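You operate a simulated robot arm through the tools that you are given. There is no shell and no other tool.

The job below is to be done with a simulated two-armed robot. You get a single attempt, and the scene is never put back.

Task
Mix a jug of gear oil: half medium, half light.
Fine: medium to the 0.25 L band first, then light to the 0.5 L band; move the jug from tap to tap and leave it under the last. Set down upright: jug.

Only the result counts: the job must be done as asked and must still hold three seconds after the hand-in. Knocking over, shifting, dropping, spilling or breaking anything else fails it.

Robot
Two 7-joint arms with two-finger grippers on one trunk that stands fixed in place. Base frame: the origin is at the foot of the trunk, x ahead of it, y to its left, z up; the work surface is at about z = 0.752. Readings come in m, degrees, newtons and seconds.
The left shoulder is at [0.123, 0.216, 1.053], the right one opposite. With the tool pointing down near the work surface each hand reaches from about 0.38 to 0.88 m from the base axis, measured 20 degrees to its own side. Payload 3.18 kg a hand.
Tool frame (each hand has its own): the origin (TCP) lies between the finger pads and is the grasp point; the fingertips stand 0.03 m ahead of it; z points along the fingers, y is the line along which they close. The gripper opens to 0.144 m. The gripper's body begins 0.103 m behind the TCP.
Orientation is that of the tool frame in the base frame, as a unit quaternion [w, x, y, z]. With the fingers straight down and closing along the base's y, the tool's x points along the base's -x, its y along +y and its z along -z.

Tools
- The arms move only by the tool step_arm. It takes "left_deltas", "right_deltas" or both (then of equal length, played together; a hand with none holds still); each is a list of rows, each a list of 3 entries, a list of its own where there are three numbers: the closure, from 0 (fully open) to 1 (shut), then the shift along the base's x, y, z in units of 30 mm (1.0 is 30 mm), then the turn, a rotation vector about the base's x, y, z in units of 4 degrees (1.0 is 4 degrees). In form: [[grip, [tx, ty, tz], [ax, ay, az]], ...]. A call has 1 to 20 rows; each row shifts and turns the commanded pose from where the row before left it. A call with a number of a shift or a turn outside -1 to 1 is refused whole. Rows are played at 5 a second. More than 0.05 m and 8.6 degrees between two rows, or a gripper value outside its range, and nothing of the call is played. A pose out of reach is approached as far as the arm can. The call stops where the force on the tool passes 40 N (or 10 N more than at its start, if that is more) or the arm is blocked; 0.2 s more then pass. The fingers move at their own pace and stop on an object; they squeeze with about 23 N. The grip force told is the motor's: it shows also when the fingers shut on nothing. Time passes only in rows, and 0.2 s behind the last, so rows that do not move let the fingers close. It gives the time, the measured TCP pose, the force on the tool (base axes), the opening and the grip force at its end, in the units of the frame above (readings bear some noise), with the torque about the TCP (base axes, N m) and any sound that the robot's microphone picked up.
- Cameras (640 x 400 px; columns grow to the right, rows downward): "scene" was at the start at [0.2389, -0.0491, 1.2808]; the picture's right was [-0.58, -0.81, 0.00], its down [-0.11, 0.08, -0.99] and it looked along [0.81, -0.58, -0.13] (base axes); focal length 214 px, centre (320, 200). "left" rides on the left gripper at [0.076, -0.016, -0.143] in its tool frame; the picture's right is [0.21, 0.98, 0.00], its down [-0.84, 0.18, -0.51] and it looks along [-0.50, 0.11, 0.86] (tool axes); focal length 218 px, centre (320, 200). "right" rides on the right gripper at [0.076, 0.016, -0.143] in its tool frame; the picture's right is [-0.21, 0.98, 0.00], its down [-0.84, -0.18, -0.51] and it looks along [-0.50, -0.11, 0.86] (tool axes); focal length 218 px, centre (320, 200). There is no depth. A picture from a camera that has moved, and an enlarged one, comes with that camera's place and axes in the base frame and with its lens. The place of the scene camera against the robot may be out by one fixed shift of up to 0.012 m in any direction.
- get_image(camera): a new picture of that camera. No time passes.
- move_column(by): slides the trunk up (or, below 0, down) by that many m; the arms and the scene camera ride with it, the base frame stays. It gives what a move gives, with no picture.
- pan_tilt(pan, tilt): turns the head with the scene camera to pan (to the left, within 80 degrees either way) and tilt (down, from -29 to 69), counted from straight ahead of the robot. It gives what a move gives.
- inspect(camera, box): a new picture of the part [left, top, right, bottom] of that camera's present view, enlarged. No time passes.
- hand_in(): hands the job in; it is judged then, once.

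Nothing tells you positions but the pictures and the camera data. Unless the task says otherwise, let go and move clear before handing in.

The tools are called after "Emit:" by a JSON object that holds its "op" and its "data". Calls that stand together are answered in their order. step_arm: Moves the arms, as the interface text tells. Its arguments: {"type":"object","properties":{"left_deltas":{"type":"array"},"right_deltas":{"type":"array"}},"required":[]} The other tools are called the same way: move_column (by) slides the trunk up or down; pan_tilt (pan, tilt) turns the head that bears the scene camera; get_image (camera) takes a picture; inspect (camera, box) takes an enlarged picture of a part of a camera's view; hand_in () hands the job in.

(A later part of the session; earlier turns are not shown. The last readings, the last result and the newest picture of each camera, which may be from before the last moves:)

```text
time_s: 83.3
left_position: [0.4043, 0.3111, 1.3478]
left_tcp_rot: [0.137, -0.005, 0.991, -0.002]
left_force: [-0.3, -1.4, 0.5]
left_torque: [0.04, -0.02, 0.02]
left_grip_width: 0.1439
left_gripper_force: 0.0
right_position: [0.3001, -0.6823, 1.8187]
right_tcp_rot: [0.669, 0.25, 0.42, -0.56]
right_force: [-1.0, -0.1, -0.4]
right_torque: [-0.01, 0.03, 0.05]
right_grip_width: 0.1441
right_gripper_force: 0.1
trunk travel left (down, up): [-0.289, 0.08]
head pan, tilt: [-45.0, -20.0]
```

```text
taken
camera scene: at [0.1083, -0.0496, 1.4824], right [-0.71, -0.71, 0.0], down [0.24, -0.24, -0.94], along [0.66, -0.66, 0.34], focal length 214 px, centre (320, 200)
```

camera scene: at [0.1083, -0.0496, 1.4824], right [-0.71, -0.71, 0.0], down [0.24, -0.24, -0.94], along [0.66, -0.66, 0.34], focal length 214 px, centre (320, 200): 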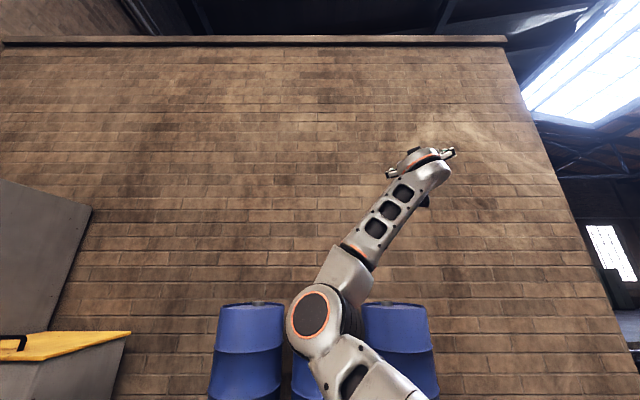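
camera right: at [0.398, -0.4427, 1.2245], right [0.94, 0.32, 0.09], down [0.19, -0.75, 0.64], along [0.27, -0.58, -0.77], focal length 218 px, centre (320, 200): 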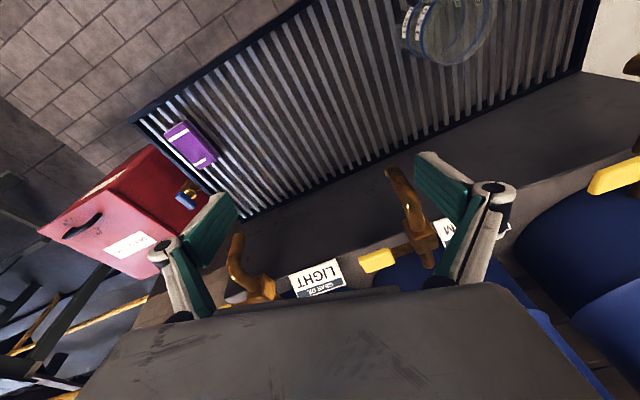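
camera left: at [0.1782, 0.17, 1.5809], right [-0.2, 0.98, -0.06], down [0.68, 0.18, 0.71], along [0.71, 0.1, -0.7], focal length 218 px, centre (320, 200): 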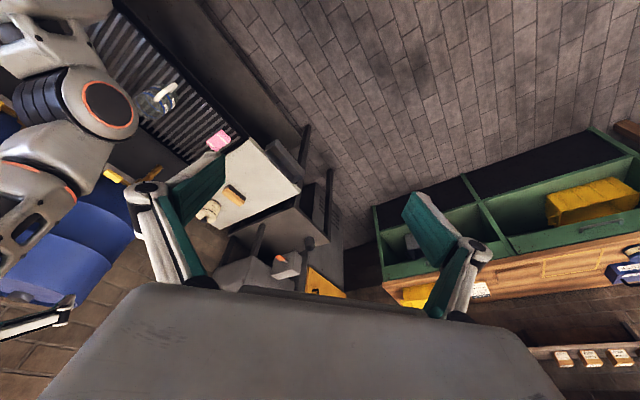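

The elbow only moved partly. New idea: stretch the arm nearly straight up-forward with the hand bent sideways; rolling the hand about the stretched arm's axis then turns the upper arm's roll joint. First, stretch.

Emit:
{"op": "step_arm", "data": {"right_deltas": [[0, [0.448, 0.025, -0.363], [0.935, 0.35, 0.033]], [0, [0.448, 0.025, -0.363], [0.935, 0.35, 0.033]], [0, [0.448, 0.025, -0.363], [0.935, 0.35, 0.033]], [0, [0.448, 0.025, -0.363], [0.935, 0.35, 0.033]], [0, [0.448, 0.025, -0.363], [0.935, 0.35, 0.033]], [0, [0.448, 0.025, -0.363], [0.935, 0.35, 0.033]], [0, [0.448, 0.025, -0.363], [0.935, 0.35, 0.033]], [0, [0.448, 0.025, -0.363], [0.935, 0.35, 0.033]], [0, [0.448, 0.025, -0.363], [0.935, 0.35, 0.033]], [0, [0.448, 0.025, -0.363], [0.935, 0.35, 0.033]], [0, [0.448, 0.025, -0.363], [0.935, 0.35, 0.033]], [0, [0.448, 0.025, -0.363], [0.935, 0.35, 0.033]], [0, [0.448, 0.025, -0.363], [0.935, 0.35, 0.033]], [0, [0.448, 0.025, -0.363], [0.935, 0.35, 0.033]], [0, [0.448, 0.025, -0.363], [0.935, 0.35, 0.033]], [0, [0.448, 0.025, -0.363], [0.935, 0.35, 0.033]]]}}

Emit:
{"op": "get_image", "data": {"camera": "scene"}}

```text
time_s: 86.7
left_position: [0.405, 0.3111, 1.3484]
left_tcp_rot: [0.137, -0.006, 0.991, -0.003]
left_force: [0.0, 0.2, 0.0]
left_torque: [0.0, 0.03, -0.02]
left_grip_width: 0.144
left_gripper_force: 0.1
right_position: [0.5131, -0.6667, 1.6378]
right_tcp_rot: [0.377, 0.433, 0.762, -0.299]
right_force: [0.1, 0.8, 0.0]
right_torque: [-0.01, 0.0, -0.03]
right_grip_width: 0.1439
right_gripper_force: 0.1
right hand out of reach, approached as far as the arm can: row 16
trunk travel left (down, up): [-0.289, 0.08]
head pan, tilt: [-45.0, -20.0]
```

```text
taken
camera scene: at [0.109, -0.0493, 1.4823], right [-0.71, -0.71, 0.0], down [0.24, -0.24, -0.94], along [0.66, -0.66, 0.34], focal length 214 px, centre (320, 200)
```

scene: 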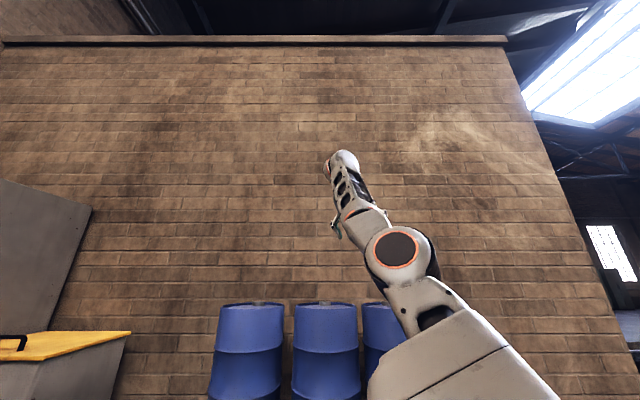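

The arm is almost straight now. Roll the bent hand about the arm's axis (negative sense) by 80°.

Emit:
{"op": "step_arm", "data": {"right_deltas": [[0, [-0.477, -0.227, 0.235], [-0.55, 0.35, -0.76]], [0, [-0.477, -0.227, 0.235], [-0.55, 0.35, -0.76]], [0, [-0.477, -0.227, 0.235], [-0.55, 0.35, -0.76]], [0, [-0.477, -0.227, 0.235], [-0.55, 0.35, -0.76]], [0, [-0.477, -0.227, 0.235], [-0.55, 0.35, -0.76]], [0, [-0.485, -0.043, 0.317], [-0.55, 0.35, -0.76]], [0, [-0.485, -0.043, 0.317], [-0.55, 0.35, -0.76]], [0, [-0.485, -0.043, 0.317], [-0.55, 0.35, -0.76]], [0, [-0.485, -0.043, 0.317], [-0.55, 0.35, -0.76]], [0, [-0.485, -0.043, 0.317], [-0.55, 0.35, -0.76]], [0, [-0.43, 0.15, 0.357], [-0.55, 0.35, -0.76]], [0, [-0.43, 0.15, 0.357], [-0.55, 0.35, -0.76]], [0, [-0.43, 0.15, 0.357], [-0.55, 0.35, -0.76]], [0, [-0.43, 0.15, 0.357], [-0.55, 0.35, -0.76]], [0, [-0.43, 0.15, 0.357], [-0.55, 0.35, -0.76]], [0, [-0.327, 0.318, 0.355], [-0.55, 0.35, -0.76]], [0, [-0.327, 0.318, 0.355], [-0.55, 0.35, -0.76]], [0, [-0.327, 0.318, 0.355], [-0.55, 0.35, -0.76]], [0, [-0.327, 0.318, 0.355], [-0.55, 0.35, -0.76]], [0, [-0.327, 0.318, 0.355], [-0.55, 0.35, -0.76]]]}}

Emit:
{"op": "get_image", "data": {"camera": "scene"}}

```text
time_s: 90.9
left_position: [0.4047, 0.3116, 1.3477]
left_tcp_rot: [0.137, -0.006, 0.991, -0.003]
left_force: [0.5, 1.0, -0.3]
left_torque: [0.0, -0.02, 0.0]
left_grip_width: 0.1438
left_gripper_force: 0.0
right_position: [0.255, -0.6374, 1.8261]
right_tcp_rot: [-0.121, -0.503, -0.349, 0.781]
right_force: [-0.2, 0.8, 0.7]
right_torque: [-0.01, -0.01, 0.03]
right_grip_width: 0.1438
right_gripper_force: 0.0
trunk travel left (down, up): [-0.289, 0.08]
head pan, tilt: [-45.0, -20.0]
```

```text
taken
camera scene: at [0.1086, -0.049, 1.4824], right [-0.71, -0.71, 0.0], down [0.24, -0.24, -0.94], along [0.66, -0.66, 0.34], focal length 214 px, centre (320, 200)
```

scene: 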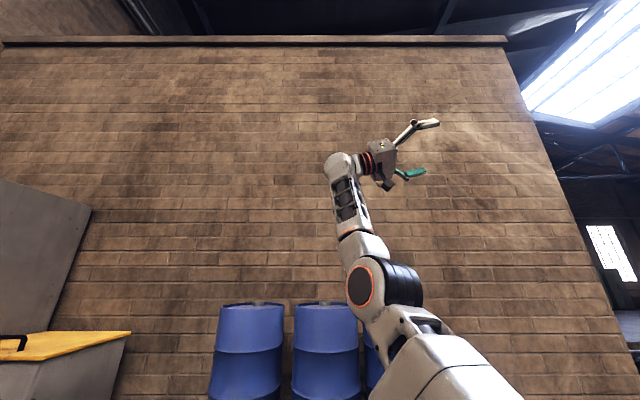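

The elbow's hinge is turning as wanted. Continue rolling another 80°.

Emit:
{"op": "step_arm", "data": {"right_deltas": [[0, [-0.183, 0.453, 0.31], [-0.55, 0.35, -0.76]], [0, [-0.183, 0.453, 0.31], [-0.55, 0.35, -0.76]], [0, [-0.183, 0.453, 0.31], [-0.55, 0.35, -0.76]], [0, [-0.183, 0.453, 0.31], [-0.55, 0.35, -0.76]], [0, [-0.183, 0.453, 0.31], [-0.55, 0.35, -0.76]], [0, [-0.017, 0.532, 0.228], [-0.55, 0.35, -0.76]], [0, [-0.017, 0.532, 0.228], [-0.55, 0.35, -0.76]], [0, [-0.017, 0.532, 0.228], [-0.55, 0.35, -0.76]], [0, [-0.017, 0.532, 0.228], [-0.55, 0.35, -0.76]], [0, [-0.017, 0.532, 0.228], [-0.55, 0.35, -0.76]], [0, [0.15, 0.547, 0.119], [-0.55, 0.35, -0.76]], [0, [0.15, 0.547, 0.119], [-0.55, 0.35, -0.76]], [0, [0.15, 0.547, 0.119], [-0.55, 0.35, -0.76]], [0, [0.15, 0.547, 0.119], [-0.55, 0.35, -0.76]], [0, [0.15, 0.547, 0.119], [-0.55, 0.35, -0.76]], [0, [0.302, 0.493, -0.006], [-0.55, 0.35, -0.76]], [0, [0.302, 0.493, -0.006], [-0.55, 0.35, -0.76]], [0, [0.302, 0.493, -0.006], [-0.55, 0.35, -0.76]], [0, [0.302, 0.493, -0.006], [-0.55, 0.35, -0.76]], [0, [0.302, 0.493, -0.006], [-0.55, 0.35, -0.76]]]}}

Emit:
{"op": "get_image", "data": {"camera": "scene"}}

```text
time_s: 95.1
left_position: [0.4038, 0.3112, 1.3471]
left_tcp_rot: [0.137, -0.006, 0.991, -0.003]
left_force: [-1.0, -1.2, -0.8]
left_torque: [0.01, 0.01, 0.01]
left_grip_width: 0.144
left_gripper_force: 0.2
right_position: [0.2936, -0.3328, 1.9252]
right_tcp_rot: [0.19, -0.337, 0.227, 0.894]
right_force: [-0.6, 0.5, 0.2]
right_torque: [0.04, -0.02, 0.01]
right_grip_width: 0.1443
right_gripper_force: 0.0
trunk travel left (down, up): [-0.289, 0.08]
head pan, tilt: [-45.0, -20.0]
```

```text
taken
camera scene: at [0.1087, -0.0489, 1.4824], right [-0.71, -0.71, 0.0], down [0.24, -0.24, -0.94], along [0.66, -0.66, 0.34], focal length 214 px, centre (320, 200)
```

scene: 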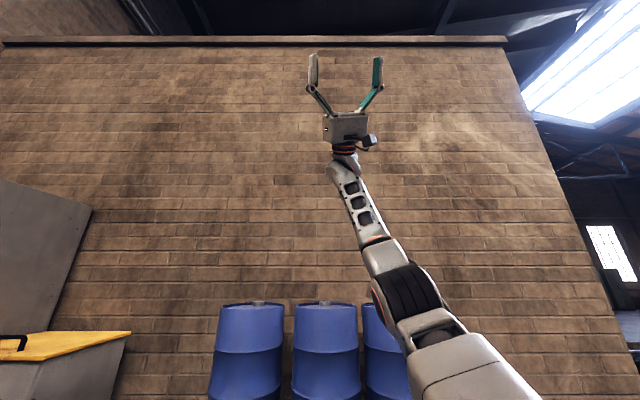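

Very good: the roll joint has turned about 80°. Continue another 80° so the elbow will bend outward.

Emit:
{"op": "step_arm", "data": {"right_deltas": [[0, [0.413, 0.383, -0.128], [-0.55, 0.35, -0.76]], [0, [0.413, 0.383, -0.128], [-0.55, 0.35, -0.76]], [0, [0.413, 0.383, -0.128], [-0.55, 0.35, -0.76]], [0, [0.413, 0.383, -0.128], [-0.55, 0.35, -0.76]], [0, [0.413, 0.383, -0.128], [-0.55, 0.35, -0.76]], [0, [0.477, 0.227, -0.235], [-0.55, 0.35, -0.76]], [0, [0.477, 0.227, -0.235], [-0.55, 0.35, -0.76]], [0, [0.477, 0.227, -0.235], [-0.55, 0.35, -0.76]], [0, [0.477, 0.227, -0.235], [-0.55, 0.35, -0.76]], [0, [0.477, 0.227, -0.235], [-0.55, 0.35, -0.76]], [0, [0.485, 0.043, -0.317], [-0.55, 0.35, -0.76]], [0, [0.485, 0.043, -0.317], [-0.55, 0.35, -0.76]], [0, [0.485, 0.043, -0.317], [-0.55, 0.35, -0.76]], [0, [0.485, 0.043, -0.317], [-0.55, 0.35, -0.76]], [0, [0.485, 0.043, -0.317], [-0.55, 0.35, -0.76]], [0, [0.43, -0.15, -0.357], [-0.55, 0.35, -0.76]], [0, [0.43, -0.15, -0.357], [-0.55, 0.35, -0.76]], [0, [0.43, -0.15, -0.357], [-0.55, 0.35, -0.76]], [0, [0.43, -0.15, -0.357], [-0.55, 0.35, -0.76]], [0, [0.43, -0.15, -0.357], [-0.55, 0.35, -0.76]]]}}

Emit:
{"op": "get_image", "data": {"camera": "scene"}}

```text
time_s: 99.3
left_position: [0.4043, 0.3121, 1.3476]
left_tcp_rot: [0.137, -0.005, 0.991, -0.002]
left_force: [0.2, 0.8, -0.1]
left_torque: [-0.01, -0.02, 0.0]
left_grip_width: 0.144
left_gripper_force: 0.0
right_position: [0.5649, -0.2577, 1.7693]
right_tcp_rot: [0.412, -0.014, 0.696, 0.588]
right_force: [0.0, 0.0, 0.7]
right_torque: [-0.03, 0.0, -0.02]
right_grip_width: 0.1437
right_gripper_force: 0.0
trunk travel left (down, up): [-0.289, 0.08]
head pan, tilt: [-45.0, -20.0]
```

```text
taken
camera scene: at [0.1088, -0.0487, 1.4823], right [-0.71, -0.71, 0.0], down [0.24, -0.24, -0.94], along [0.66, -0.66, 0.34], focal length 214 px, centre (320, 200)
```

scene: 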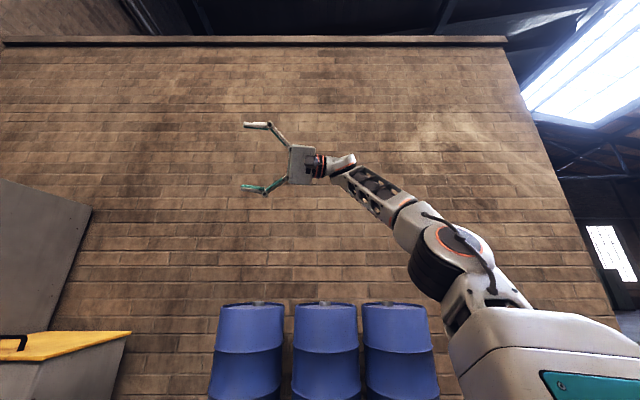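

Excellent — the elbow is now on the outer right side. Now bring the hand down toward a forward-down orientation, in two steps.

Emit:
{"op": "step_arm", "data": {"right_deltas": [[0, [0.158, -0.144, -0.833], [-0.597, 0.41, -0.69]], [0, [0.158, -0.144, -0.833], [-0.597, 0.41, -0.69]], [0, [0.158, -0.144, -0.833], [-0.597, 0.41, -0.69]], [0, [0.158, -0.144, -0.833], [-0.597, 0.41, -0.69]], [0, [0.158, -0.144, -0.833], [-0.597, 0.41, -0.69]], [0, [0.158, -0.144, -0.833], [-0.597, 0.41, -0.69]], [0, [0.158, -0.144, -0.833], [-0.597, 0.41, -0.69]], [0, [0.158, -0.144, -0.833], [-0.597, 0.41, -0.69]], [0, [0.158, -0.144, -0.833], [-0.597, 0.41, -0.69]], [0, [0.158, -0.144, -0.833], [-0.597, 0.41, -0.69]], [0, [0.158, -0.144, -0.833], [-0.597, 0.41, -0.69]], [0, [0.158, -0.144, -0.833], [-0.597, 0.41, -0.69]]]}}

Emit:
{"op": "pan_tilt", "data": {"pan": -45, "tilt": 0}}

Emit:
{"op": "get_image", "data": {"camera": "scene"}}

```text
time_s: 101.9
left_position: [0.4048, 0.3111, 1.3484]
left_tcp_rot: [0.136, -0.005, 0.991, -0.002]
left_force: [-0.2, -0.6, -0.2]
left_torque: [-0.01, 0.02, 0.02]
left_grip_width: 0.1439
left_gripper_force: 0.0
right_position: [0.5914, -0.5084, 1.5514]
right_tcp_rot: [0.418, 0.149, 0.855, 0.27]
right_force: [0.5, 0.1, -0.5]
right_torque: [-0.01, 0.0, -0.01]
right_grip_width: 0.144
right_gripper_force: 0.0
right hand out of reach, approached as far as the arm can: row 3, 4, 5, 6, 7, 8, 9, 10, 11, 12
trunk travel left (down, up): [-0.289, 0.08]
head pan, tilt: [-45.0, -20.0]
```

```text
time_s: 102.8
left_position: [0.4055, 0.3119, 1.3477]
left_tcp_rot: [0.136, -0.006, 0.991, -0.003]
left_force: [-0.4, 0.3, -0.9]
left_torque: [0.01, -0.03, 0.0]
left_grip_width: 0.144
left_gripper_force: 0.0
right_position: [0.5906, -0.5056, 1.5516]
right_tcp_rot: [0.418, 0.149, 0.855, 0.269]
right_force: [-0.1, -0.2, -0.5]
right_torque: [0.0, 0.04, -0.03]
right_grip_width: 0.144
right_gripper_force: 0.1
trunk travel left (down, up): [-0.289, 0.08]
head pan, tilt: [-45.0, 0.0]
```

```text
taken
camera scene: at [0.1186, -0.059, 1.4531], right [-0.71, -0.71, 0.0], down [0.0, 0.0, -1.0], along [0.71, -0.71, 0.0], focal length 214 px, centre (320, 200)
```

scene: 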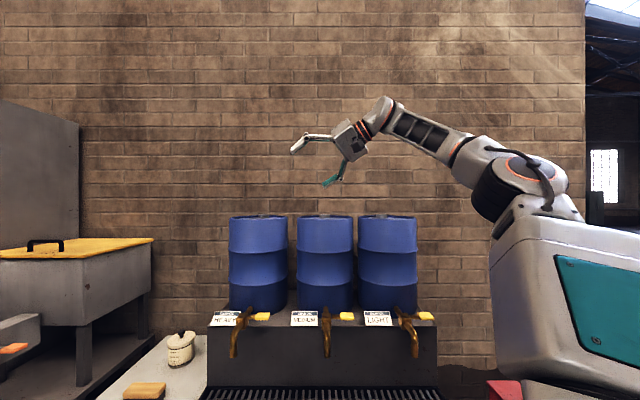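

Now the elbow is outer-right and the view is clear. Continue lowering and rotating into the forward-down orientation.

Emit:
{"op": "step_arm", "data": {"right_deltas": [[0, [-0.1, 0.14, -0.7], [-0.597, 0.41, -0.69]], [0, [-0.1, 0.14, -0.8], [-0.597, 0.41, -0.69]], [0, [-0.1, 0.14, -0.9], [-0.597, 0.41, -0.69]], [0, [-0.1, 0.14, -0.9], [-0.597, 0.41, -0.69]], [0, [-0.1, 0.14, -0.9], [-0.597, 0.41, -0.69]], [0, [-0.1, 0.14, -0.9], [-0.597, 0.41, -0.69]], [0, [-0.1, 0.14, -0.9], [-0.597, 0.41, -0.69]], [0, [-0.1, 0.14, -0.9], [-0.597, 0.41, -0.69]], [0, [-0.1, 0.14, -0.9], [-0.597, 0.41, -0.69]], [0, [-0.1, 0.14, -0.9], [-0.597, 0.41, -0.69]]]}}

Emit:
{"op": "get_image", "data": {"camera": "scene"}}

```text
time_s: 105.0
left_position: [0.4108, 0.3091, 1.3455]
left_tcp_rot: [0.133, -0.005, 0.991, 0.0]
left_force: [0.9, -0.4, -0.5]
left_torque: [0.12, 0.17, 0.02]
left_grip_width: 0.1436
left_gripper_force: 0.1
right_position: [0.5636, -0.6557, 1.4775]
right_tcp_rot: [0.355, 0.281, 0.891, -0.038]
right_force: [1.2, 0.0, 0.4]
right_torque: [0.02, 0.17, -0.05]
right_grip_width: 0.1439
right_gripper_force: 0.0
right hand out of reach, approached as far as the arm can: row 1, 2, 3, 4, 5, 6, 7, 8, 9, 10
trunk travel left (down, up): [-0.289, 0.08]
head pan, tilt: [-45.0, 0.0]
```

```text
taken
camera scene: at [0.1248, -0.0621, 1.4521], right [-0.71, -0.71, 0.0], down [-0.01, 0.0, -1.0], along [0.71, -0.71, -0.01], focal length 214 px, centre (320, 200)
```

scene: 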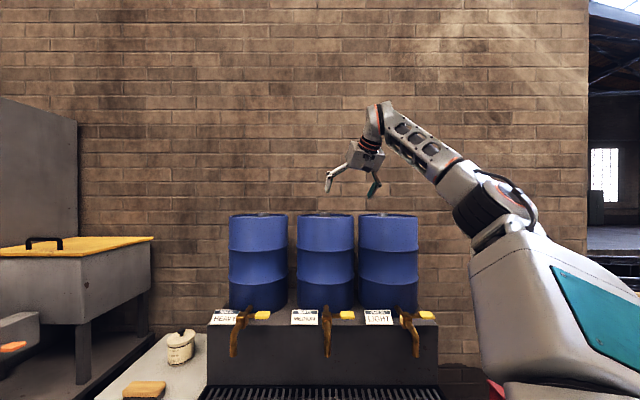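

The arm is still stretched; pull the hand straight back toward the shoulder (pure translation) so the elbow bends outward.

Emit:
{"op": "step_arm", "data": {"right_deltas": [[0, [-0.6, 0.5, -0.1], [0, 0, 0]], [0, [-0.6, 0.5, -0.1], [0, 0, 0]], [0, [-0.6, 0.5, -0.1], [0, 0, 0]], [0, [-0.6, 0.5, -0.2], [0, 0, 0]], [0, [-0.6, 0.5, -0.2], [0, 0, 0]], [0, [-0.6, 0.5, -0.2], [0, 0, 0]]]}}

Emit:
{"op": "get_image", "data": {"camera": "scene"}}

```text
time_s: 106.3
left_position: [0.4036, 0.3112, 1.3471]
left_tcp_rot: [0.137, -0.006, 0.991, -0.002]
left_force: [0.0, 0.9, 0.4]
left_torque: [0.01, -0.03, 0.01]
left_grip_width: 0.144
left_gripper_force: 0.0
right_position: [0.4492, -0.5638, 1.4569]
right_tcp_rot: [0.371, 0.299, 0.878, -0.042]
right_force: [1.3, -0.7, -0.1]
right_torque: [0.01, -0.01, 0.01]
right_grip_width: 0.1441
right_gripper_force: 0.1
trunk travel left (down, up): [-0.289, 0.08]
head pan, tilt: [-45.0, 0.0]
```

```text
taken
camera scene: at [0.1184, -0.059, 1.4531], right [-0.71, -0.71, 0.0], down [0.0, 0.0, -1.0], along [0.71, -0.71, 0.0], focal length 214 px, centre (320, 200)
```

scene: 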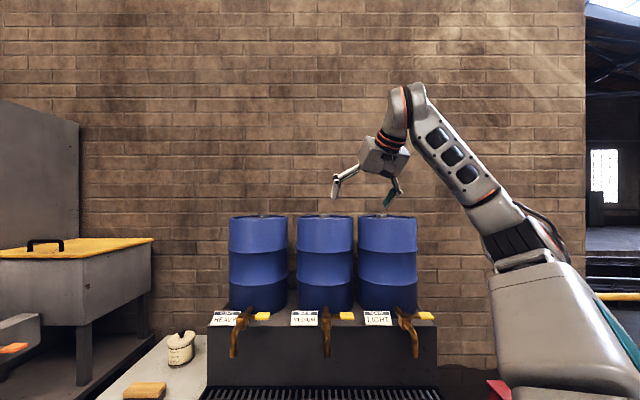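

Bending works. Continue left and down.

Emit:
{"op": "step_arm", "data": {"right_deltas": [[0, [0.1, 0.7, -0.5], [0, 0, 0]], [0, [0.1, 0.7, -0.5], [0, 0, 0]], [0, [0.1, 0.7, -0.5], [0, 0, 0]], [0, [0.1, 0.7, -0.5], [0, 0, 0]], [0, [0.1, 0.6, -0.7], [0, 0, 0]], [0, [0.1, 0.6, -0.7], [0, 0, 0]], [0, [0.1, 0.6, -0.7], [0, 0, 0]], [0, [0.1, 0.6, -0.7], [0, 0, 0]]]}}

Emit:
{"op": "get_image", "data": {"camera": "scene"}}

```text
time_s: 108.2
left_position: [0.4035, 0.3118, 1.3468]
left_tcp_rot: [0.137, -0.005, 0.991, -0.002]
left_force: [0.0, -0.8, -0.1]
left_torque: [0.01, -0.01, -0.02]
left_grip_width: 0.1444
left_gripper_force: 0.1
right_position: [0.4047, -0.5074, 1.41]
right_tcp_rot: [0.368, 0.296, 0.881, -0.042]
right_force: [-0.3, 0.6, -0.4]
right_torque: [-0.04, 0.01, -0.01]
right_grip_width: 0.1443
right_gripper_force: 0.0
right hand out of reach, approached as far as the arm can: row 2, 3, 4, 5, 6, 7, 8
trunk travel left (down, up): [-0.289, 0.08]
head pan, tilt: [-45.0, 0.0]
```

```text
taken
camera scene: at [0.1189, -0.0588, 1.453], right [-0.71, -0.71, 0.0], down [0.0, 0.0, -1.0], along [0.71, -0.71, 0.0], focal length 214 px, centre (320, 200)
```

scene: 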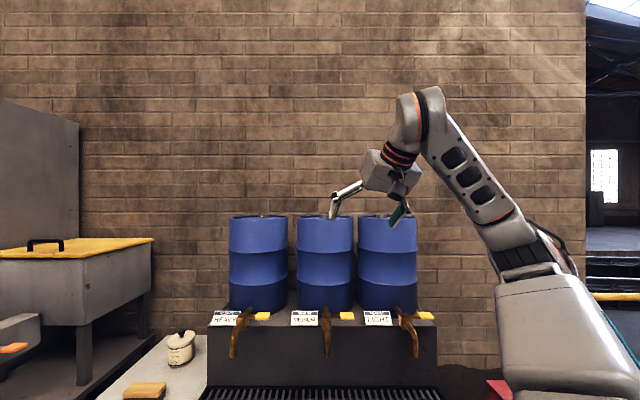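

The wrist fold limits again; pitch the hand up to horizontal while moving it forward-left.

Emit:
{"op": "step_arm", "data": {"right_deltas": [[0, [0.486, 0.436, 0.1], [-0.37, -0.82, 0]], [0, [0.486, 0.436, 0.1], [-0.37, -0.82, 0]], [0, [0.486, 0.436, 0], [-0.37, -0.82, 0]], [0, [0.486, 0.436, 0], [-0.37, -0.82, 0]], [0, [0.486, 0.436, -0.1], [-0.37, -0.82, 0]], [0, [0.486, 0.436, -0.2], [-0.37, -0.82, 0]], [0, [0.486, 0.436, -0.3], [-0.37, -0.82, 0]], [0, [0.486, 0.436, -0.3], [-0.37, -0.82, 0]], [0, [0.486, 0.436, -0.3], [-0.37, -0.82, 0]], [0, [0.486, 0.436, -0.3], [-0.37, -0.82, 0]], [0, [0.486, 0.436, -0.4], [-0.37, -0.82, 0]], [0, [0.486, 0.436, -0.4], [-0.37, -0.82, 0]]]}}

Emit:
{"op": "get_image", "data": {"camera": "scene"}}

```text
time_s: 111.0
left_position: [0.4059, 0.3113, 1.3453]
left_tcp_rot: [0.136, -0.006, 0.991, -0.001]
left_force: [-0.1, 0.0, -0.2]
left_torque: [0.0, 0.02, 0.0]
left_grip_width: 0.1438
left_gripper_force: 0.0
right_position: [0.2849, -0.6092, 1.5495]
right_tcp_rot: [0.722, 0.23, 0.65, -0.049]
right_force: [-0.3, -0.3, -1.0]
right_torque: [0.02, 0.01, -0.02]
right_grip_width: 0.1438
right_gripper_force: 0.0
right hand out of reach, approached as far as the arm can: row 1, 2, 3, 4, 5, 6, 7, 8, 9, 10, 11, 12
trunk travel left (down, up): [-0.289, 0.08]
head pan, tilt: [-45.0, 0.0]
stopped in row 12 (right hand): the arm was blocked; the commanded pose is now the measured one
```

```text
taken
camera scene: at [0.1197, -0.0591, 1.4529], right [-0.71, -0.71, 0.0], down [0.0, 0.0, -1.0], along [0.71, -0.71, 0.0], focal length 214 px, centre (320, 200)
```

scene: 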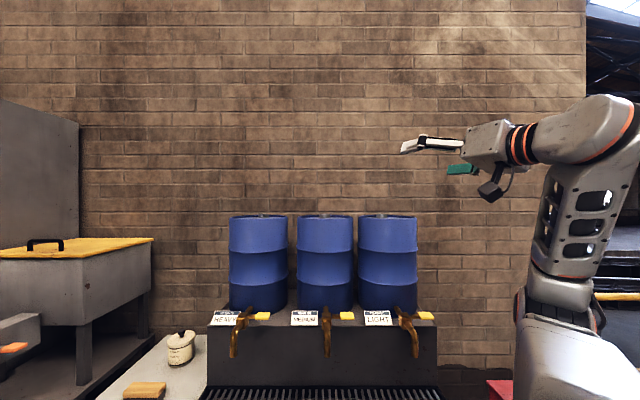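

The upper arm now points right with the forearm up — rolling the forearm forward about the upper arm gives the good outer-elbow pose. Do that rigid roll, 60° first.

Emit:
{"op": "step_arm", "data": {"right_deltas": [[0, [0.417, -0.033, -0.417], [-0.1875, 0.872, -0.253]], [0, [0.417, -0.033, -0.417], [-0.1875, 0.872, -0.253]], [0, [0.417, -0.033, -0.417], [-0.1875, 0.872, -0.253]], [0, [0.417, -0.033, -0.417], [-0.1875, 0.872, -0.253]], [0, [0.295, -0.075, -0.506], [-0.1875, 0.872, -0.253]], [0, [0.295, -0.075, -0.506], [-0.1875, 0.872, -0.253]], [0, [0.295, -0.075, -0.506], [-0.1875, 0.872, -0.253]], [0, [0.295, -0.075, -0.506], [-0.1875, 0.872, -0.253]], [0, [0.155, -0.125, -0.558], [-0.1875, 0.872, -0.253]], [0, [0.155, -0.125, -0.558], [-0.1875, 0.872, -0.253]], [0, [0.155, -0.125, -0.558], [-0.1875, 0.872, -0.253]], [0, [0.155, -0.125, -0.558], [-0.1875, 0.872, -0.253]], [0, [0, -0.158, -0.575], [-0.1875, 0.872, -0.253]], [0, [0, -0.158, -0.575], [-0.1875, 0.872, -0.253]], [0, [0, -0.158, -0.575], [-0.1875, 0.872, -0.253]], [0, [0, -0.158, -0.575], [-0.1875, 0.872, -0.253]]]}}

Emit:
{"op": "get_image", "data": {"camera": "scene"}}

```text
time_s: 114.3
left_position: [0.4049, 0.3125, 1.3483]
left_tcp_rot: [0.135, -0.005, 0.991, -0.003]
left_force: [-0.8, 0.0, 0.1]
left_torque: [0.01, 0.02, 0.01]
left_grip_width: 0.1439
left_gripper_force: 0.1
right_position: [0.3863, -0.6576, 1.3055]
right_tcp_rot: [0.341, 0.193, 0.866, -0.311]
right_force: [0.4, 0.3, 0.0]
right_torque: [-0.01, 0.0, 0.0]
right_grip_width: 0.1439
right_gripper_force: 0.0
right hand out of reach, approached as far as the arm can: row 6
trunk travel left (down, up): [-0.289, 0.08]
head pan, tilt: [-45.0, 0.0]
```

```text
taken
camera scene: at [0.1188, -0.0588, 1.4531], right [-0.71, -0.71, 0.0], down [0.0, 0.0, -1.0], along [0.71, -0.71, 0.0], focal length 214 px, centre (320, 200)
```

scene: 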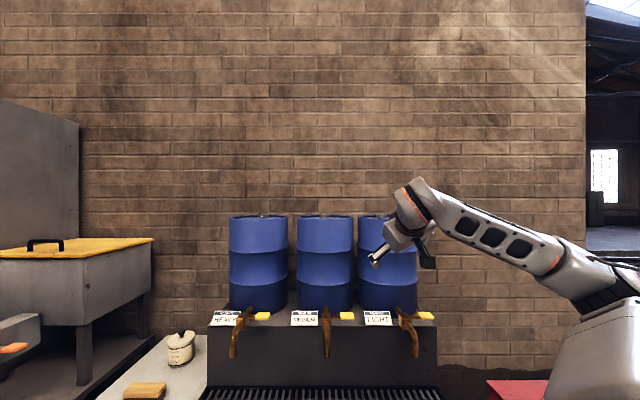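

The good posture is reached. Now level the finger line (26° correction) and head toward the standoff above the jug.

Emit:
{"op": "step_arm", "data": {"right_deltas": [[0, [0.372, 0.7, -0.3], [0.785, -0.4, -0.335]], [0, [0.372, 0.7, -0.3], [0.785, -0.4, -0.335]], [0, [0.372, 0.7, -0.3], [0.785, -0.4, -0.335]], [0, [0.372, 0.7, -0.3], [0.785, -0.4, -0.335]], [0, [0.372, 0.7, -0.3], [0.785, -0.4, -0.335]], [0, [0.372, 0.7, -0.3], [0.785, -0.4, -0.335]], [0, [0.372, 0.7, -0.4], [0.785, -0.4, -0.335]], [0, [0.372, 0.7, -0.4], [0, 0, 0]], [0, [0.372, 0.7, -0.4], [0, 0, 0]], [0, [0.372, 0.7, -0.4], [0, 0, 0]]]}}

Emit:
{"op": "pan_tilt", "data": {"pan": -45, "tilt": 30}}

Emit:
{"op": "get_image", "data": {"camera": "scene"}}

```text
time_s: 116.5
left_position: [0.4055, 0.3118, 1.3466]
left_tcp_rot: [0.136, -0.006, 0.991, -0.002]
left_force: [-0.4, 0.0, 0.5]
left_torque: [-0.02, -0.01, 0.01]
left_grip_width: 0.1439
left_gripper_force: 0.1
right_position: [0.3461, -0.5779, 1.3691]
right_tcp_rot: [0.352, 0.35, 0.856, -0.147]
right_force: [-1.2, 0.0, -0.3]
right_torque: [-0.04, 0.0, -0.02]
right_grip_width: 0.144
right_gripper_force: 0.1
right hand out of reach, approached as far as the arm can: row 1, 2, 3, 4, 5, 6, 7, 8, 9, 10
trunk travel left (down, up): [-0.289, 0.08]
head pan, tilt: [-45.0, 0.0]
```

```text
time_s: 117.5
left_position: [0.4043, 0.3118, 1.3476]
left_tcp_rot: [0.135, -0.006, 0.991, -0.002]
left_force: [-0.5, 0.0, 0.4]
left_torque: [0.01, 0.02, 0.01]
left_grip_width: 0.1441
left_gripper_force: 0.0
right_position: [0.3449, -0.5789, 1.3681]
right_tcp_rot: [0.351, 0.35, 0.856, -0.146]
right_force: [0.0, 0.1, -0.6]
right_torque: [0.0, 0.0, 0.03]
right_grip_width: 0.1439
right_gripper_force: 0.0
trunk travel left (down, up): [-0.289, 0.08]
head pan, tilt: [-45.0, 30.0]
```

```text
taken
camera scene: at [0.119, -0.0591, 1.4048], right [-0.71, -0.71, 0.0], down [-0.35, 0.35, -0.87], along [0.61, -0.61, -0.5], focal length 214 px, centre (320, 200)
```

scene: 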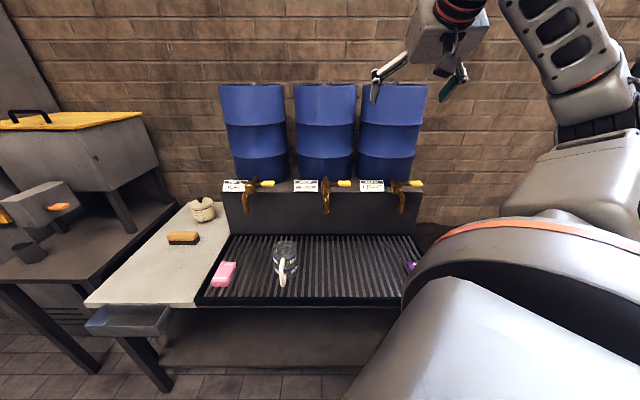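

Orientation is right but the position folded back. Translate forward-down-right first (unfolds the wrist with the forearm rolling forward), then swing left.

Emit:
{"op": "step_arm", "data": {"right_deltas": [[0, [0.35, -0.29, -0.5], [0, 0, 0]], [0, [0.35, -0.29, -0.5], [0, 0, 0]], [0, [0.35, -0.29, -0.65], [0, 0, 0]], [0, [0.35, -0.29, -0.65], [0, 0, 0]], [0, [0.35, -0.29, -0.65], [0, 0, 0]], [0, [0.35, -0.29, -0.65], [0, 0, 0]], [0, [0.35, -0.29, -0.65], [0, 0, 0]], [0, [0.35, -0.29, -0.65], [0, 0, 0]]]}}

Emit:
{"op": "get_image", "data": {"camera": "scene"}}

```text
time_s: 119.3
left_position: [0.4048, 0.3118, 1.347]
left_tcp_rot: [0.136, -0.006, 0.991, -0.001]
left_force: [0.0, -0.4, 0.3]
left_torque: [0.02, 0.0, -0.01]
left_grip_width: 0.1438
left_gripper_force: 0.0
right_position: [0.3655, -0.7035, 1.2779]
right_tcp_rot: [0.353, 0.349, 0.856, -0.145]
right_force: [0.1, 0.7, 0.1]
right_torque: [-0.05, 0.0, 0.03]
right_grip_width: 0.1439
right_gripper_force: 0.0
right hand out of reach, approached as far as the arm can: row 1, 2, 3, 4, 5, 6, 7, 8
trunk travel left (down, up): [-0.289, 0.08]
head pan, tilt: [-45.0, 30.0]
```

```text
taken
camera scene: at [0.1191, -0.0597, 1.4047], right [-0.71, -0.71, 0.0], down [-0.35, 0.35, -0.87], along [0.61, -0.61, -0.5], focal length 214 px, centre (320, 200)
```

scene: 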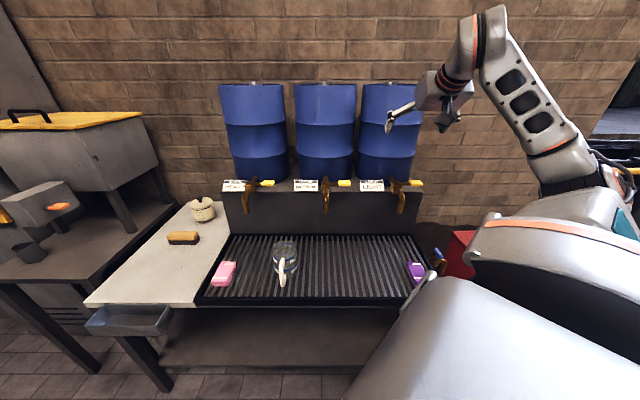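

The commanded pose has drifted from the measured one while out of reach. I now command a rigid left swing pose (yaw +20°) at the present height.

Emit:
{"op": "step_arm", "data": {"right_deltas": [[0, [-0.3, -0.16, 0.92], [0, 0, 0.625]], [0, [-0.3, -0.16, 0.92], [0, 0, 0.625]], [0, [-0.3, -0.16, 0.92], [0, 0, 0.625]], [0, [-0.3, -0.16, 0.92], [0, 0, 0.625]], [0, [-0.3, -0.16, 0.92], [0, 0, 0.625]], [0, [-0.3, -0.16, 0.92], [0, 0, 0.625]], [0, [-0.3, -0.16, 0.92], [0, 0, 0.625]], [0, [-0.3, -0.16, 0.92], [0, 0, 0.625]]]}}

Emit:
{"op": "get_image", "data": {"camera": "scene"}}

```text
time_s: 121.1
left_position: [0.404, 0.3131, 1.3455]
left_tcp_rot: [0.136, -0.006, 0.991, -0.002]
left_force: [0.0, 0.6, 0.2]
left_torque: [-0.03, -0.02, 0.0]
left_grip_width: 0.144
left_gripper_force: 0.0
right_position: [0.2917, -0.7403, 1.4996]
right_tcp_rot: [0.375, 0.199, 0.901, -0.084]
right_force: [0.5, -0.1, -0.3]
right_torque: [0.01, 0.04, -0.01]
right_grip_width: 0.1443
right_gripper_force: 0.0
trunk travel left (down, up): [-0.289, 0.08]
head pan, tilt: [-45.0, 30.0]
```

```text
taken
camera scene: at [0.1185, -0.0583, 1.4048], right [-0.71, -0.71, 0.0], down [-0.35, 0.35, -0.87], along [0.61, -0.61, -0.5], focal length 214 px, centre (320, 200)
```

scene: 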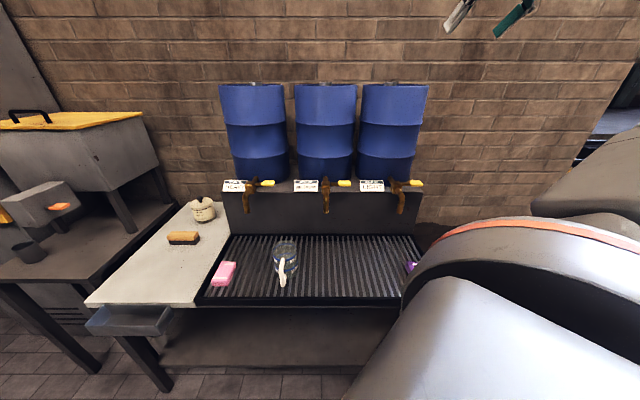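

The commanded pose equals what was reached, good. Orientation is level (yaw −25°, pitch 44°). Now swing rigidly left about the shoulder by 25°.

Emit:
{"op": "step_arm", "data": {"right_deltas": [[0, [0.842, 0.472, 0], [0, 0, 0.7]], [0, [0.818, 0.513, 0], [0, 0, 0.7]], [0, [0.792, 0.553, 0], [0, 0, 0.7]], [0, [0.764, 0.591, 0], [0, 0, 0.7]], [0, [0.734, 0.627, 0], [0, 0, 0.7]], [0, [0.703, 0.663, 0], [0, 0, 0.7]], [0, [0.669, 0.696, 0], [0, 0, 0.7]], [0, [0.635, 0.728, 0], [0, 0, 0.7]], [0, [0.599, 0.758, 0], [0, 0, 0.7]]]}}

Emit:
{"op": "pan_tilt", "data": {"pan": -45, "tilt": 10}}

Emit:
{"op": "get_image", "data": {"camera": "scene"}}

```text
time_s: 123.1
left_position: [0.4048, 0.3121, 1.346]
left_tcp_rot: [0.136, -0.005, 0.991, -0.002]
left_force: [0.2, -0.3, -0.1]
left_torque: [-0.01, 0.05, 0.01]
left_grip_width: 0.144
left_gripper_force: 0.2
right_position: [0.4897, -0.5725, 1.4983]
right_tcp_rot: [0.383, -0.003, 0.924, 0.0]
right_force: [0.2, -0.2, 0.5]
right_torque: [0.0, 0.03, -0.01]
right_grip_width: 0.1443
right_gripper_force: 0.1
trunk travel left (down, up): [-0.289, 0.08]
head pan, tilt: [-45.0, 30.0]
```

```text
time_s: 123.9
left_position: [0.4051, 0.3125, 1.3469]
left_tcp_rot: [0.135, -0.006, 0.991, -0.003]
left_force: [0.1, -0.5, 0.2]
left_torque: [-0.04, -0.01, -0.03]
left_grip_width: 0.1442
left_gripper_force: 0.0
right_position: [0.49, -0.5732, 1.4987]
right_tcp_rot: [0.384, -0.003, 0.924, -0.001]
right_force: [-0.3, 0.3, -0.2]
right_torque: [0.03, 0.0, 0.01]
right_grip_width: 0.1442
right_gripper_force: 0.2
trunk travel left (down, up): [-0.289, 0.08]
head pan, tilt: [-45.0, 10.0]
```

```text
taken
camera scene: at [0.1209, -0.0608, 1.437], right [-0.71, -0.71, 0.0], down [-0.12, 0.12, -0.98], along [0.7, -0.7, -0.17], focal length 214 px, centre (320, 200)
```

scene: 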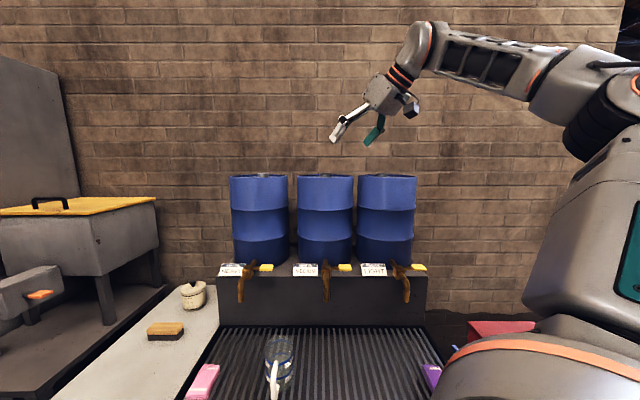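

Great posture: pitch exactly 45°, elbow out to the right. Now lower straight down in front of the taps, drawing a bit back.

Emit:
{"op": "step_arm", "data": {"right_deltas": [[0, [-0.2, 0.25, -0.7], [0, 0, 0]], [0, [-0.2, 0.25, -0.8], [0, 0, 0]], [0, [-0.2, 0.25, -0.9], [0, 0, 0]], [0, [-0.2, 0.25, -0.9], [0, 0, 0]], [0, [-0.1, 0.25, -0.9], [0, 0, 0]], [0, [-0.1, 0.25, -0.9], [0, 0, 0]], [0, [0, 0.2, -0.9], [0, 0, 0]], [0, [0, 0.2, -0.9], [0, 0, 0]]]}}

Emit:
{"op": "get_image", "data": {"camera": "scene"}}

```text
time_s: 125.7
left_position: [0.4054, 0.3121, 1.3474]
left_tcp_rot: [0.136, -0.005, 0.991, -0.004]
left_force: [0.6, -0.1, -1.1]
left_torque: [0.0, -0.02, -0.03]
left_grip_width: 0.144
left_gripper_force: 0.0
right_position: [0.4586, -0.5159, 1.291]
right_tcp_rot: [0.384, -0.002, 0.923, 0.0]
right_force: [0.6, -0.5, -0.8]
right_torque: [-0.02, 0.05, 0.0]
right_grip_width: 0.1437
right_gripper_force: 0.2
trunk travel left (down, up): [-0.289, 0.08]
head pan, tilt: [-45.0, 10.0]
```

```text
taken
camera scene: at [0.1209, -0.0609, 1.437], right [-0.71, -0.71, 0.0], down [-0.12, 0.12, -0.98], along [0.7, -0.7, -0.17], focal length 214 px, centre (320, 200)
```

scene: 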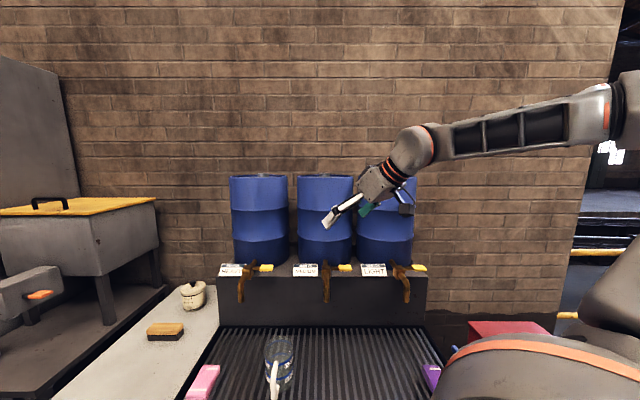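

Now everything moves freely. Go to above the jug at z≈1.05 with yaw −30°.

Emit:
{"op": "step_arm", "data": {"right_deltas": [[0, [0.35, 0.4, -0.67], [0, 0, -0.6]], [0, [0.35, 0.4, -0.67], [0, 0, -0.6]], [0, [0.35, 0.4, -0.67], [0, 0, -0.6]], [0, [0.35, 0.4, -0.67], [0, 0, -0.6]], [0, [0.35, 0.4, -0.67], [0, 0, -0.6]], [0, [0.35, 0.4, -0.67], [0, 0, -0.6]], [0, [0.35, 0.4, -0.67], [0, 0, -0.6]], [0, [0.35, 0.4, -0.67], [0, 0, -0.6]], [0, [0.35, 0.4, -0.67], [0, 0, -0.6]], [0, [0.35, 0.4, -0.67], [0, 0, -0.6]], [0, [0.35, 0.4, -0.67], [0, 0, -0.6]], [0, [0.35, 0.4, -0.67], [0, 0, -0.6]]]}}

Emit:
{"op": "pan_tilt", "data": {"pan": -45, "tilt": 35}}

Emit:
{"op": "get_image", "data": {"camera": "scene"}}

Emit:
{"op": "get_image", "data": {"camera": "right"}}

```text
time_s: 128.3
left_position: [0.4047, 0.3121, 1.3474]
left_tcp_rot: [0.136, -0.005, 0.991, -0.001]
left_force: [0.3, 0.2, 0.5]
left_torque: [0.09, 0.08, 0.02]
left_grip_width: 0.1439
left_gripper_force: 0.0
right_position: [0.596, -0.6894, 1.0573]
right_tcp_rot: [0.388, 0.216, 0.892, -0.087]
right_force: [-9.4, 11.2, 25.2]
right_torque: [1.84, -0.61, 0.98]
right_grip_width: 0.1454
right_gripper_force: 0.0
right hand out of reach, approached as far as the arm can: row 1, 2, 3, 4, 5, 6, 7, 8, 9, 10, 11, 12
trunk travel left (down, up): [-0.289, 0.08]
head pan, tilt: [-45.0, 10.0]
stopped in row 12 (right hand): the force on the tool passed its limit at 56 N (the readings are from after the stop); the commanded pose is now the measured one
```

```text
time_s: 129.2
left_position: [0.4036, 0.3132, 1.3478]
left_tcp_rot: [0.136, -0.005, 0.991, -0.003]
left_force: [0.4, 0.0, -0.3]
left_torque: [0.01, -0.03, 0.02]
left_grip_width: 0.1438
left_gripper_force: 0.1
right_position: [0.5939, -0.6917, 1.0565]
right_tcp_rot: [0.388, 0.217, 0.892, -0.089]
right_force: [10.2, -0.9, 31.8]
right_torque: [2.08, -1.11, -0.65]
right_grip_width: 0.1456
right_gripper_force: 0.0
trunk travel left (down, up): [-0.289, 0.08]
head pan, tilt: [-45.0, 35.0]
```

```text
taken
camera scene: at [0.1158, -0.0551, 1.3974], right [-0.71, -0.71, 0.0], down [-0.4, 0.4, -0.82], along [0.58, -0.58, -0.57], focal length 214 px, centre (320, 200)
```

scene: 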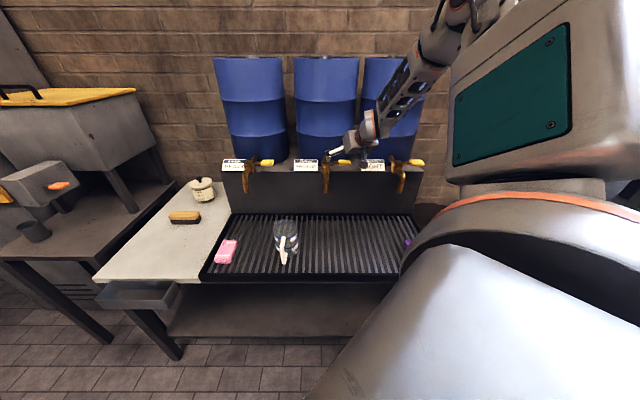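

```text
taken
camera right: at [0.4627, -0.6054, 1.0995], right [0.57, 0.8, 0.16], down [0.1, -0.26, 0.96], along [0.81, -0.53, -0.23], focal length 218 px, centre (320, 200)
```

right: 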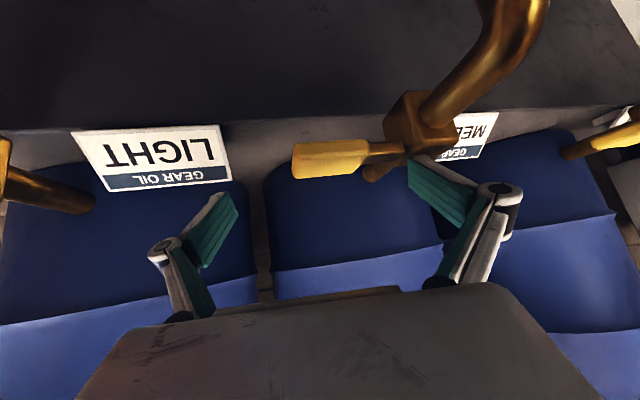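

The hand drifted into the medium tap body (contact, lever apparently unmoved). Back off gently upward, then away, in small moves.

Emit:
{"op": "step_arm", "data": {"right_deltas": [[0, [0, 0, 0.4], [0, 0, 0]], [0, [-0.1, 0.1, 0.6], [0, 0, 0]], [0, [-0.3, 0.3, 0.6], [0, 0, 0]]]}}

Emit:
{"op": "get_image", "data": {"camera": "right"}}

Emit:
{"op": "get_image", "data": {"camera": "scene"}}

```text
time_s: 130.0
left_position: [0.4035, 0.3121, 1.3483]
left_tcp_rot: [0.137, -0.006, 0.99, -0.002]
left_force: [0.7, -0.2, 0.8]
left_torque: [0.0, -0.01, 0.0]
left_grip_width: 0.1446
left_gripper_force: 0.1
right_position: [0.5805, -0.6776, 1.0975]
right_tcp_rot: [0.381, 0.217, 0.894, -0.087]
right_force: [0.3, 0.5, 0.3]
right_torque: [-0.01, -0.04, 0.0]
right_grip_width: 0.144
right_gripper_force: 0.0
trunk travel left (down, up): [-0.289, 0.08]
head pan, tilt: [-45.0, 35.0]
```

```text
taken
camera right: at [0.448, -0.5945, 1.1417], right [0.57, 0.8, 0.16], down [0.11, -0.27, 0.96], along [0.81, -0.53, -0.24], focal length 218 px, centre (320, 200)
```

right: 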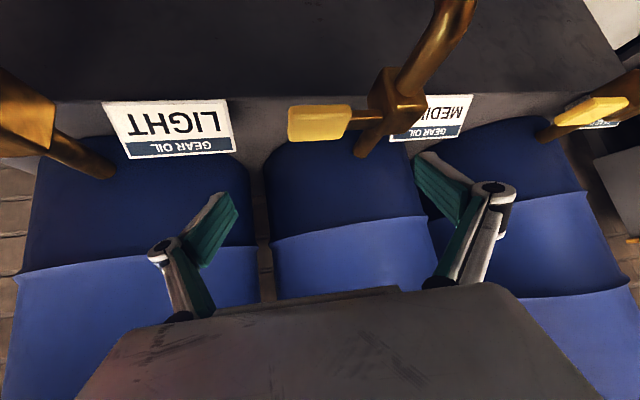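

```text
taken
camera scene: at [0.1164, -0.0576, 1.397], right [-0.71, -0.71, 0.0], down [-0.4, 0.41, -0.82], along [0.58, -0.58, -0.57], focal length 214 px, centre (320, 200)
```

scene: 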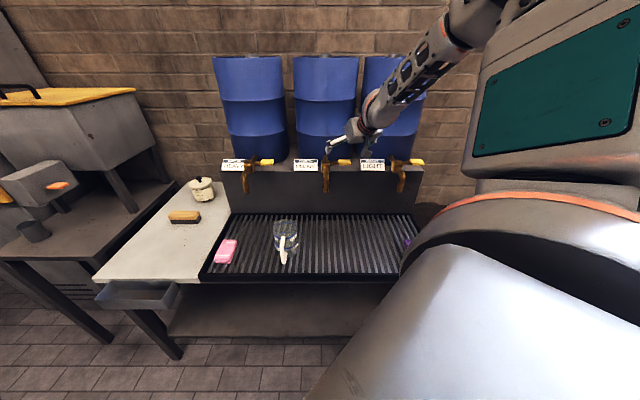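

Cleared. The lever appears unmoved. Now withdraw from the taps in small, checked moves.

Emit:
{"op": "step_arm", "data": {"right_deltas": [[0, [-0.4, 0.5, 0.1], [0, 0, 0]], [0, [-0.4, 0.5, 0.1], [0, 0, 0]], [0, [-0.4, 0.5, 0.1], [0, 0, 0]]]}}

Emit:
{"op": "inspect", "data": {"camera": "scene", "box": [210, 140, 450, 290]}}

```text
time_s: 130.8
left_position: [0.4041, 0.3117, 1.3471]
left_tcp_rot: [0.136, -0.006, 0.991, -0.001]
left_force: [-0.4, -0.7, 1.9]
left_torque: [-0.02, 0.0, -0.01]
left_grip_width: 0.1441
left_gripper_force: 0.0
right_position: [0.5454, -0.6343, 1.1085]
right_tcp_rot: [0.383, 0.217, 0.894, -0.088]
right_force: [0.4, 0.5, 0.5]
right_torque: [-0.01, 0.02, -0.01]
right_grip_width: 0.1439
right_gripper_force: 0.0
trunk travel left (down, up): [-0.289, 0.08]
head pan, tilt: [-45.0, 35.0]
```

```text
2.67 times, centred on (330, 215) of scene
camera zoom: at [0.1162, -0.0572, 1.3971], right [-0.71, -0.71, 0.0], down [-0.4, 0.41, -0.82], along [0.58, -0.58, -0.57], focal length 572 px, centre (293, 160)
```

zoom: 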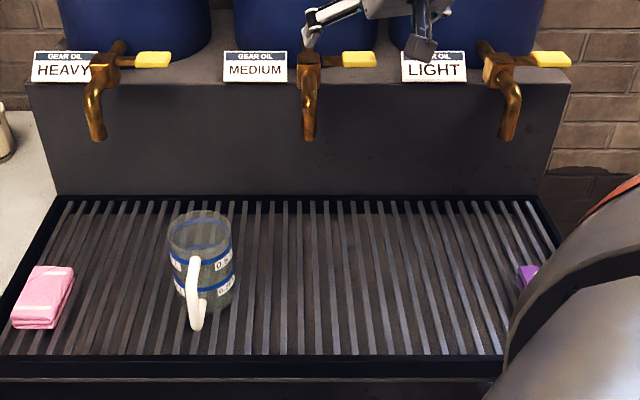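

Levers are all unmoved and nothing flows. Now shift left in small moves.

Emit:
{"op": "step_arm", "data": {"right_deltas": [[0, [-0.3, 0.8, 0], [0, 0, 0]], [0, [-0.3, 0.8, 0], [0, 0, 0]], [0, [-0.3, 0.8, 0], [0, 0, 0]], [0, [-0.2, 0.8, 0], [0, 0, 0]]]}}

Emit:
{"op": "get_image", "data": {"camera": "scene"}}

```text
time_s: 131.8
left_position: [0.4052, 0.3117, 1.3466]
left_tcp_rot: [0.135, -0.006, 0.991, -0.002]
left_force: [0.0, -0.4, -0.3]
left_torque: [-0.02, -0.01, 0.0]
left_grip_width: 0.144
left_gripper_force: 0.1
right_position: [0.5118, -0.5388, 1.1074]
right_tcp_rot: [0.384, 0.216, 0.894, -0.087]
right_force: [-0.3, 0.0, 0.4]
right_torque: [0.01, -0.03, 0.0]
right_grip_width: 0.144
right_gripper_force: 0.1
trunk travel left (down, up): [-0.289, 0.08]
head pan, tilt: [-45.0, 35.0]
```

```text
taken
camera scene: at [0.1175, -0.057, 1.3969], right [-0.71, -0.71, 0.0], down [-0.41, 0.41, -0.82], along [0.58, -0.58, -0.57], focal length 214 px, centre (320, 200)
```

scene: 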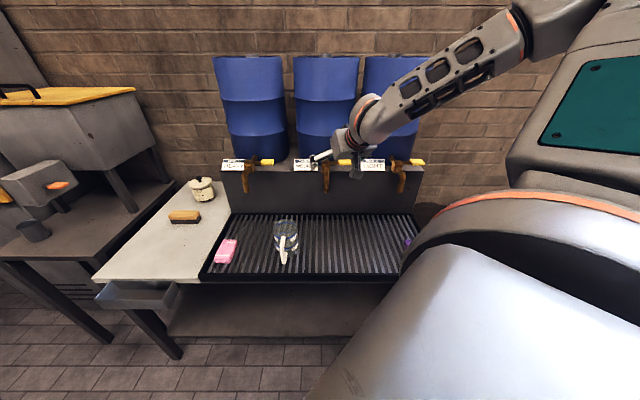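

Emit:
{"op": "step_arm", "data": {"right_deltas": [[0, [0, 0.9, -0.2], [0, 0, 0]], [0, [0, 0.9, -0.2], [0, 0, 0]], [0, [0, 0.9, -0.2], [0, 0, 0]], [0, [0, 0.9, -0.2], [0, 0, 0]]]}}

Emit:
{"op": "get_image", "data": {"camera": "scene"}}

```text
time_s: 132.8
left_position: [0.405, 0.3119, 1.3463]
left_tcp_rot: [0.135, -0.007, 0.991, -0.002]
left_force: [0.5, -0.1, -0.7]
left_torque: [-0.04, 0.0, -0.01]
left_grip_width: 0.1441
left_gripper_force: 0.0
right_position: [0.5133, -0.4301, 1.083]
right_tcp_rot: [0.383, 0.218, 0.893, -0.087]
right_force: [0.3, -0.4, 1.1]
right_torque: [-0.02, -0.01, -0.04]
right_grip_width: 0.144
right_gripper_force: 0.1
trunk travel left (down, up): [-0.289, 0.08]
head pan, tilt: [-45.0, 35.0]
```

```text
taken
camera scene: at [0.1177, -0.0569, 1.3969], right [-0.71, -0.71, 0.0], down [-0.41, 0.41, -0.82], along [0.58, -0.58, -0.57], focal length 214 px, centre (320, 200)
```

scene: 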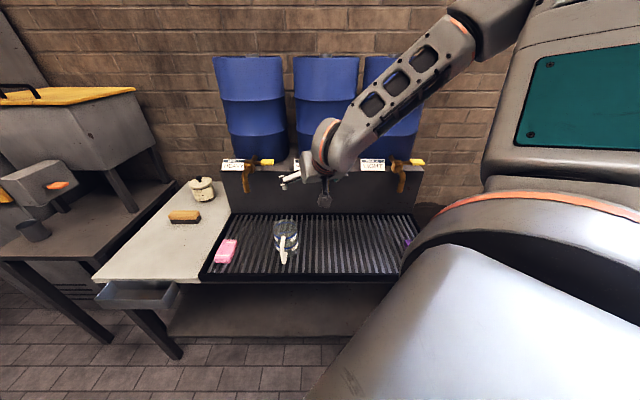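

The arm moves freely here. Refined: medium spout tip ≈ (0.577, −0.556, 0.957), light ≈ (0.38, −0.77, 0.957). Now go above the jug at z≈0.99.

Emit:
{"op": "step_arm", "data": {"right_deltas": [[0, [0.8, 0.48, -0.7], [0, 0, 0]], [0, [0.8, 0.48, -0.7], [0, 0, 0]], [0, [0.8, 0.48, -0.7], [0, 0, 0]], [0, [0.8, 0.48, -0.7], [0, 0, 0]]]}}

Emit:
{"op": "get_image", "data": {"camera": "scene"}}

Emit:
{"op": "get_image", "data": {"camera": "right"}}

```text
time_s: 133.8
left_position: [0.4046, 0.311, 1.3463]
left_tcp_rot: [0.135, -0.005, 0.991, -0.001]
left_force: [-0.2, -0.2, -0.1]
left_torque: [0.02, 0.01, 0.01]
left_grip_width: 0.1437
left_gripper_force: 0.1
right_position: [0.6093, -0.373, 0.9985]
right_tcp_rot: [0.383, 0.217, 0.894, -0.087]
right_force: [0.6, 0.2, 0.2]
right_torque: [0.01, -0.03, 0.0]
right_grip_width: 0.1438
right_gripper_force: 0.1
trunk travel left (down, up): [-0.289, 0.08]
head pan, tilt: [-45.0, 35.0]
```

```text
taken
camera scene: at [0.1179, -0.0581, 1.3968], right [-0.71, -0.71, 0.0], down [-0.41, 0.41, -0.82], along [0.58, -0.58, -0.57], focal length 214 px, centre (320, 200)
```

scene: 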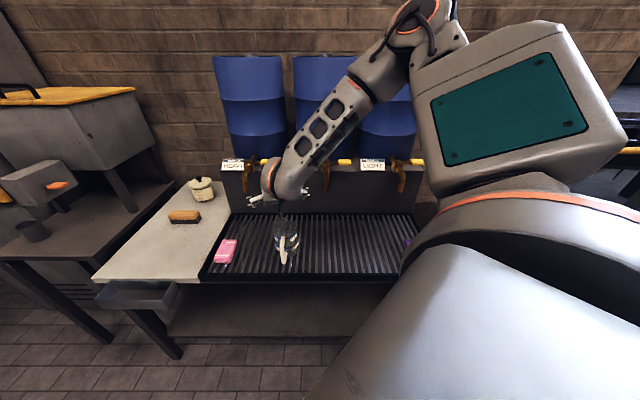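

```text
taken
camera right: at [0.4773, -0.2876, 1.0431], right [0.57, 0.8, 0.16], down [0.11, -0.27, 0.96], along [0.81, -0.53, -0.24], focal length 218 px, centre (320, 200)
```

right: 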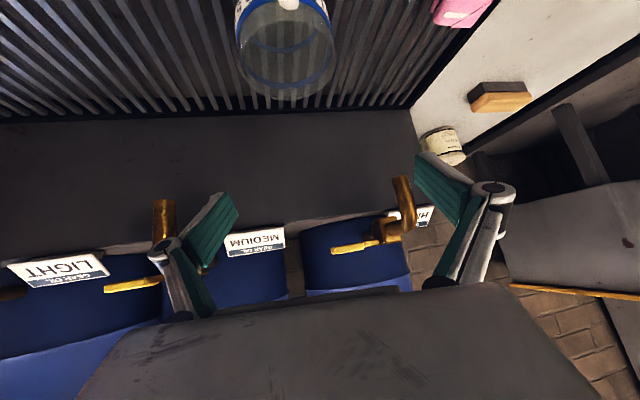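

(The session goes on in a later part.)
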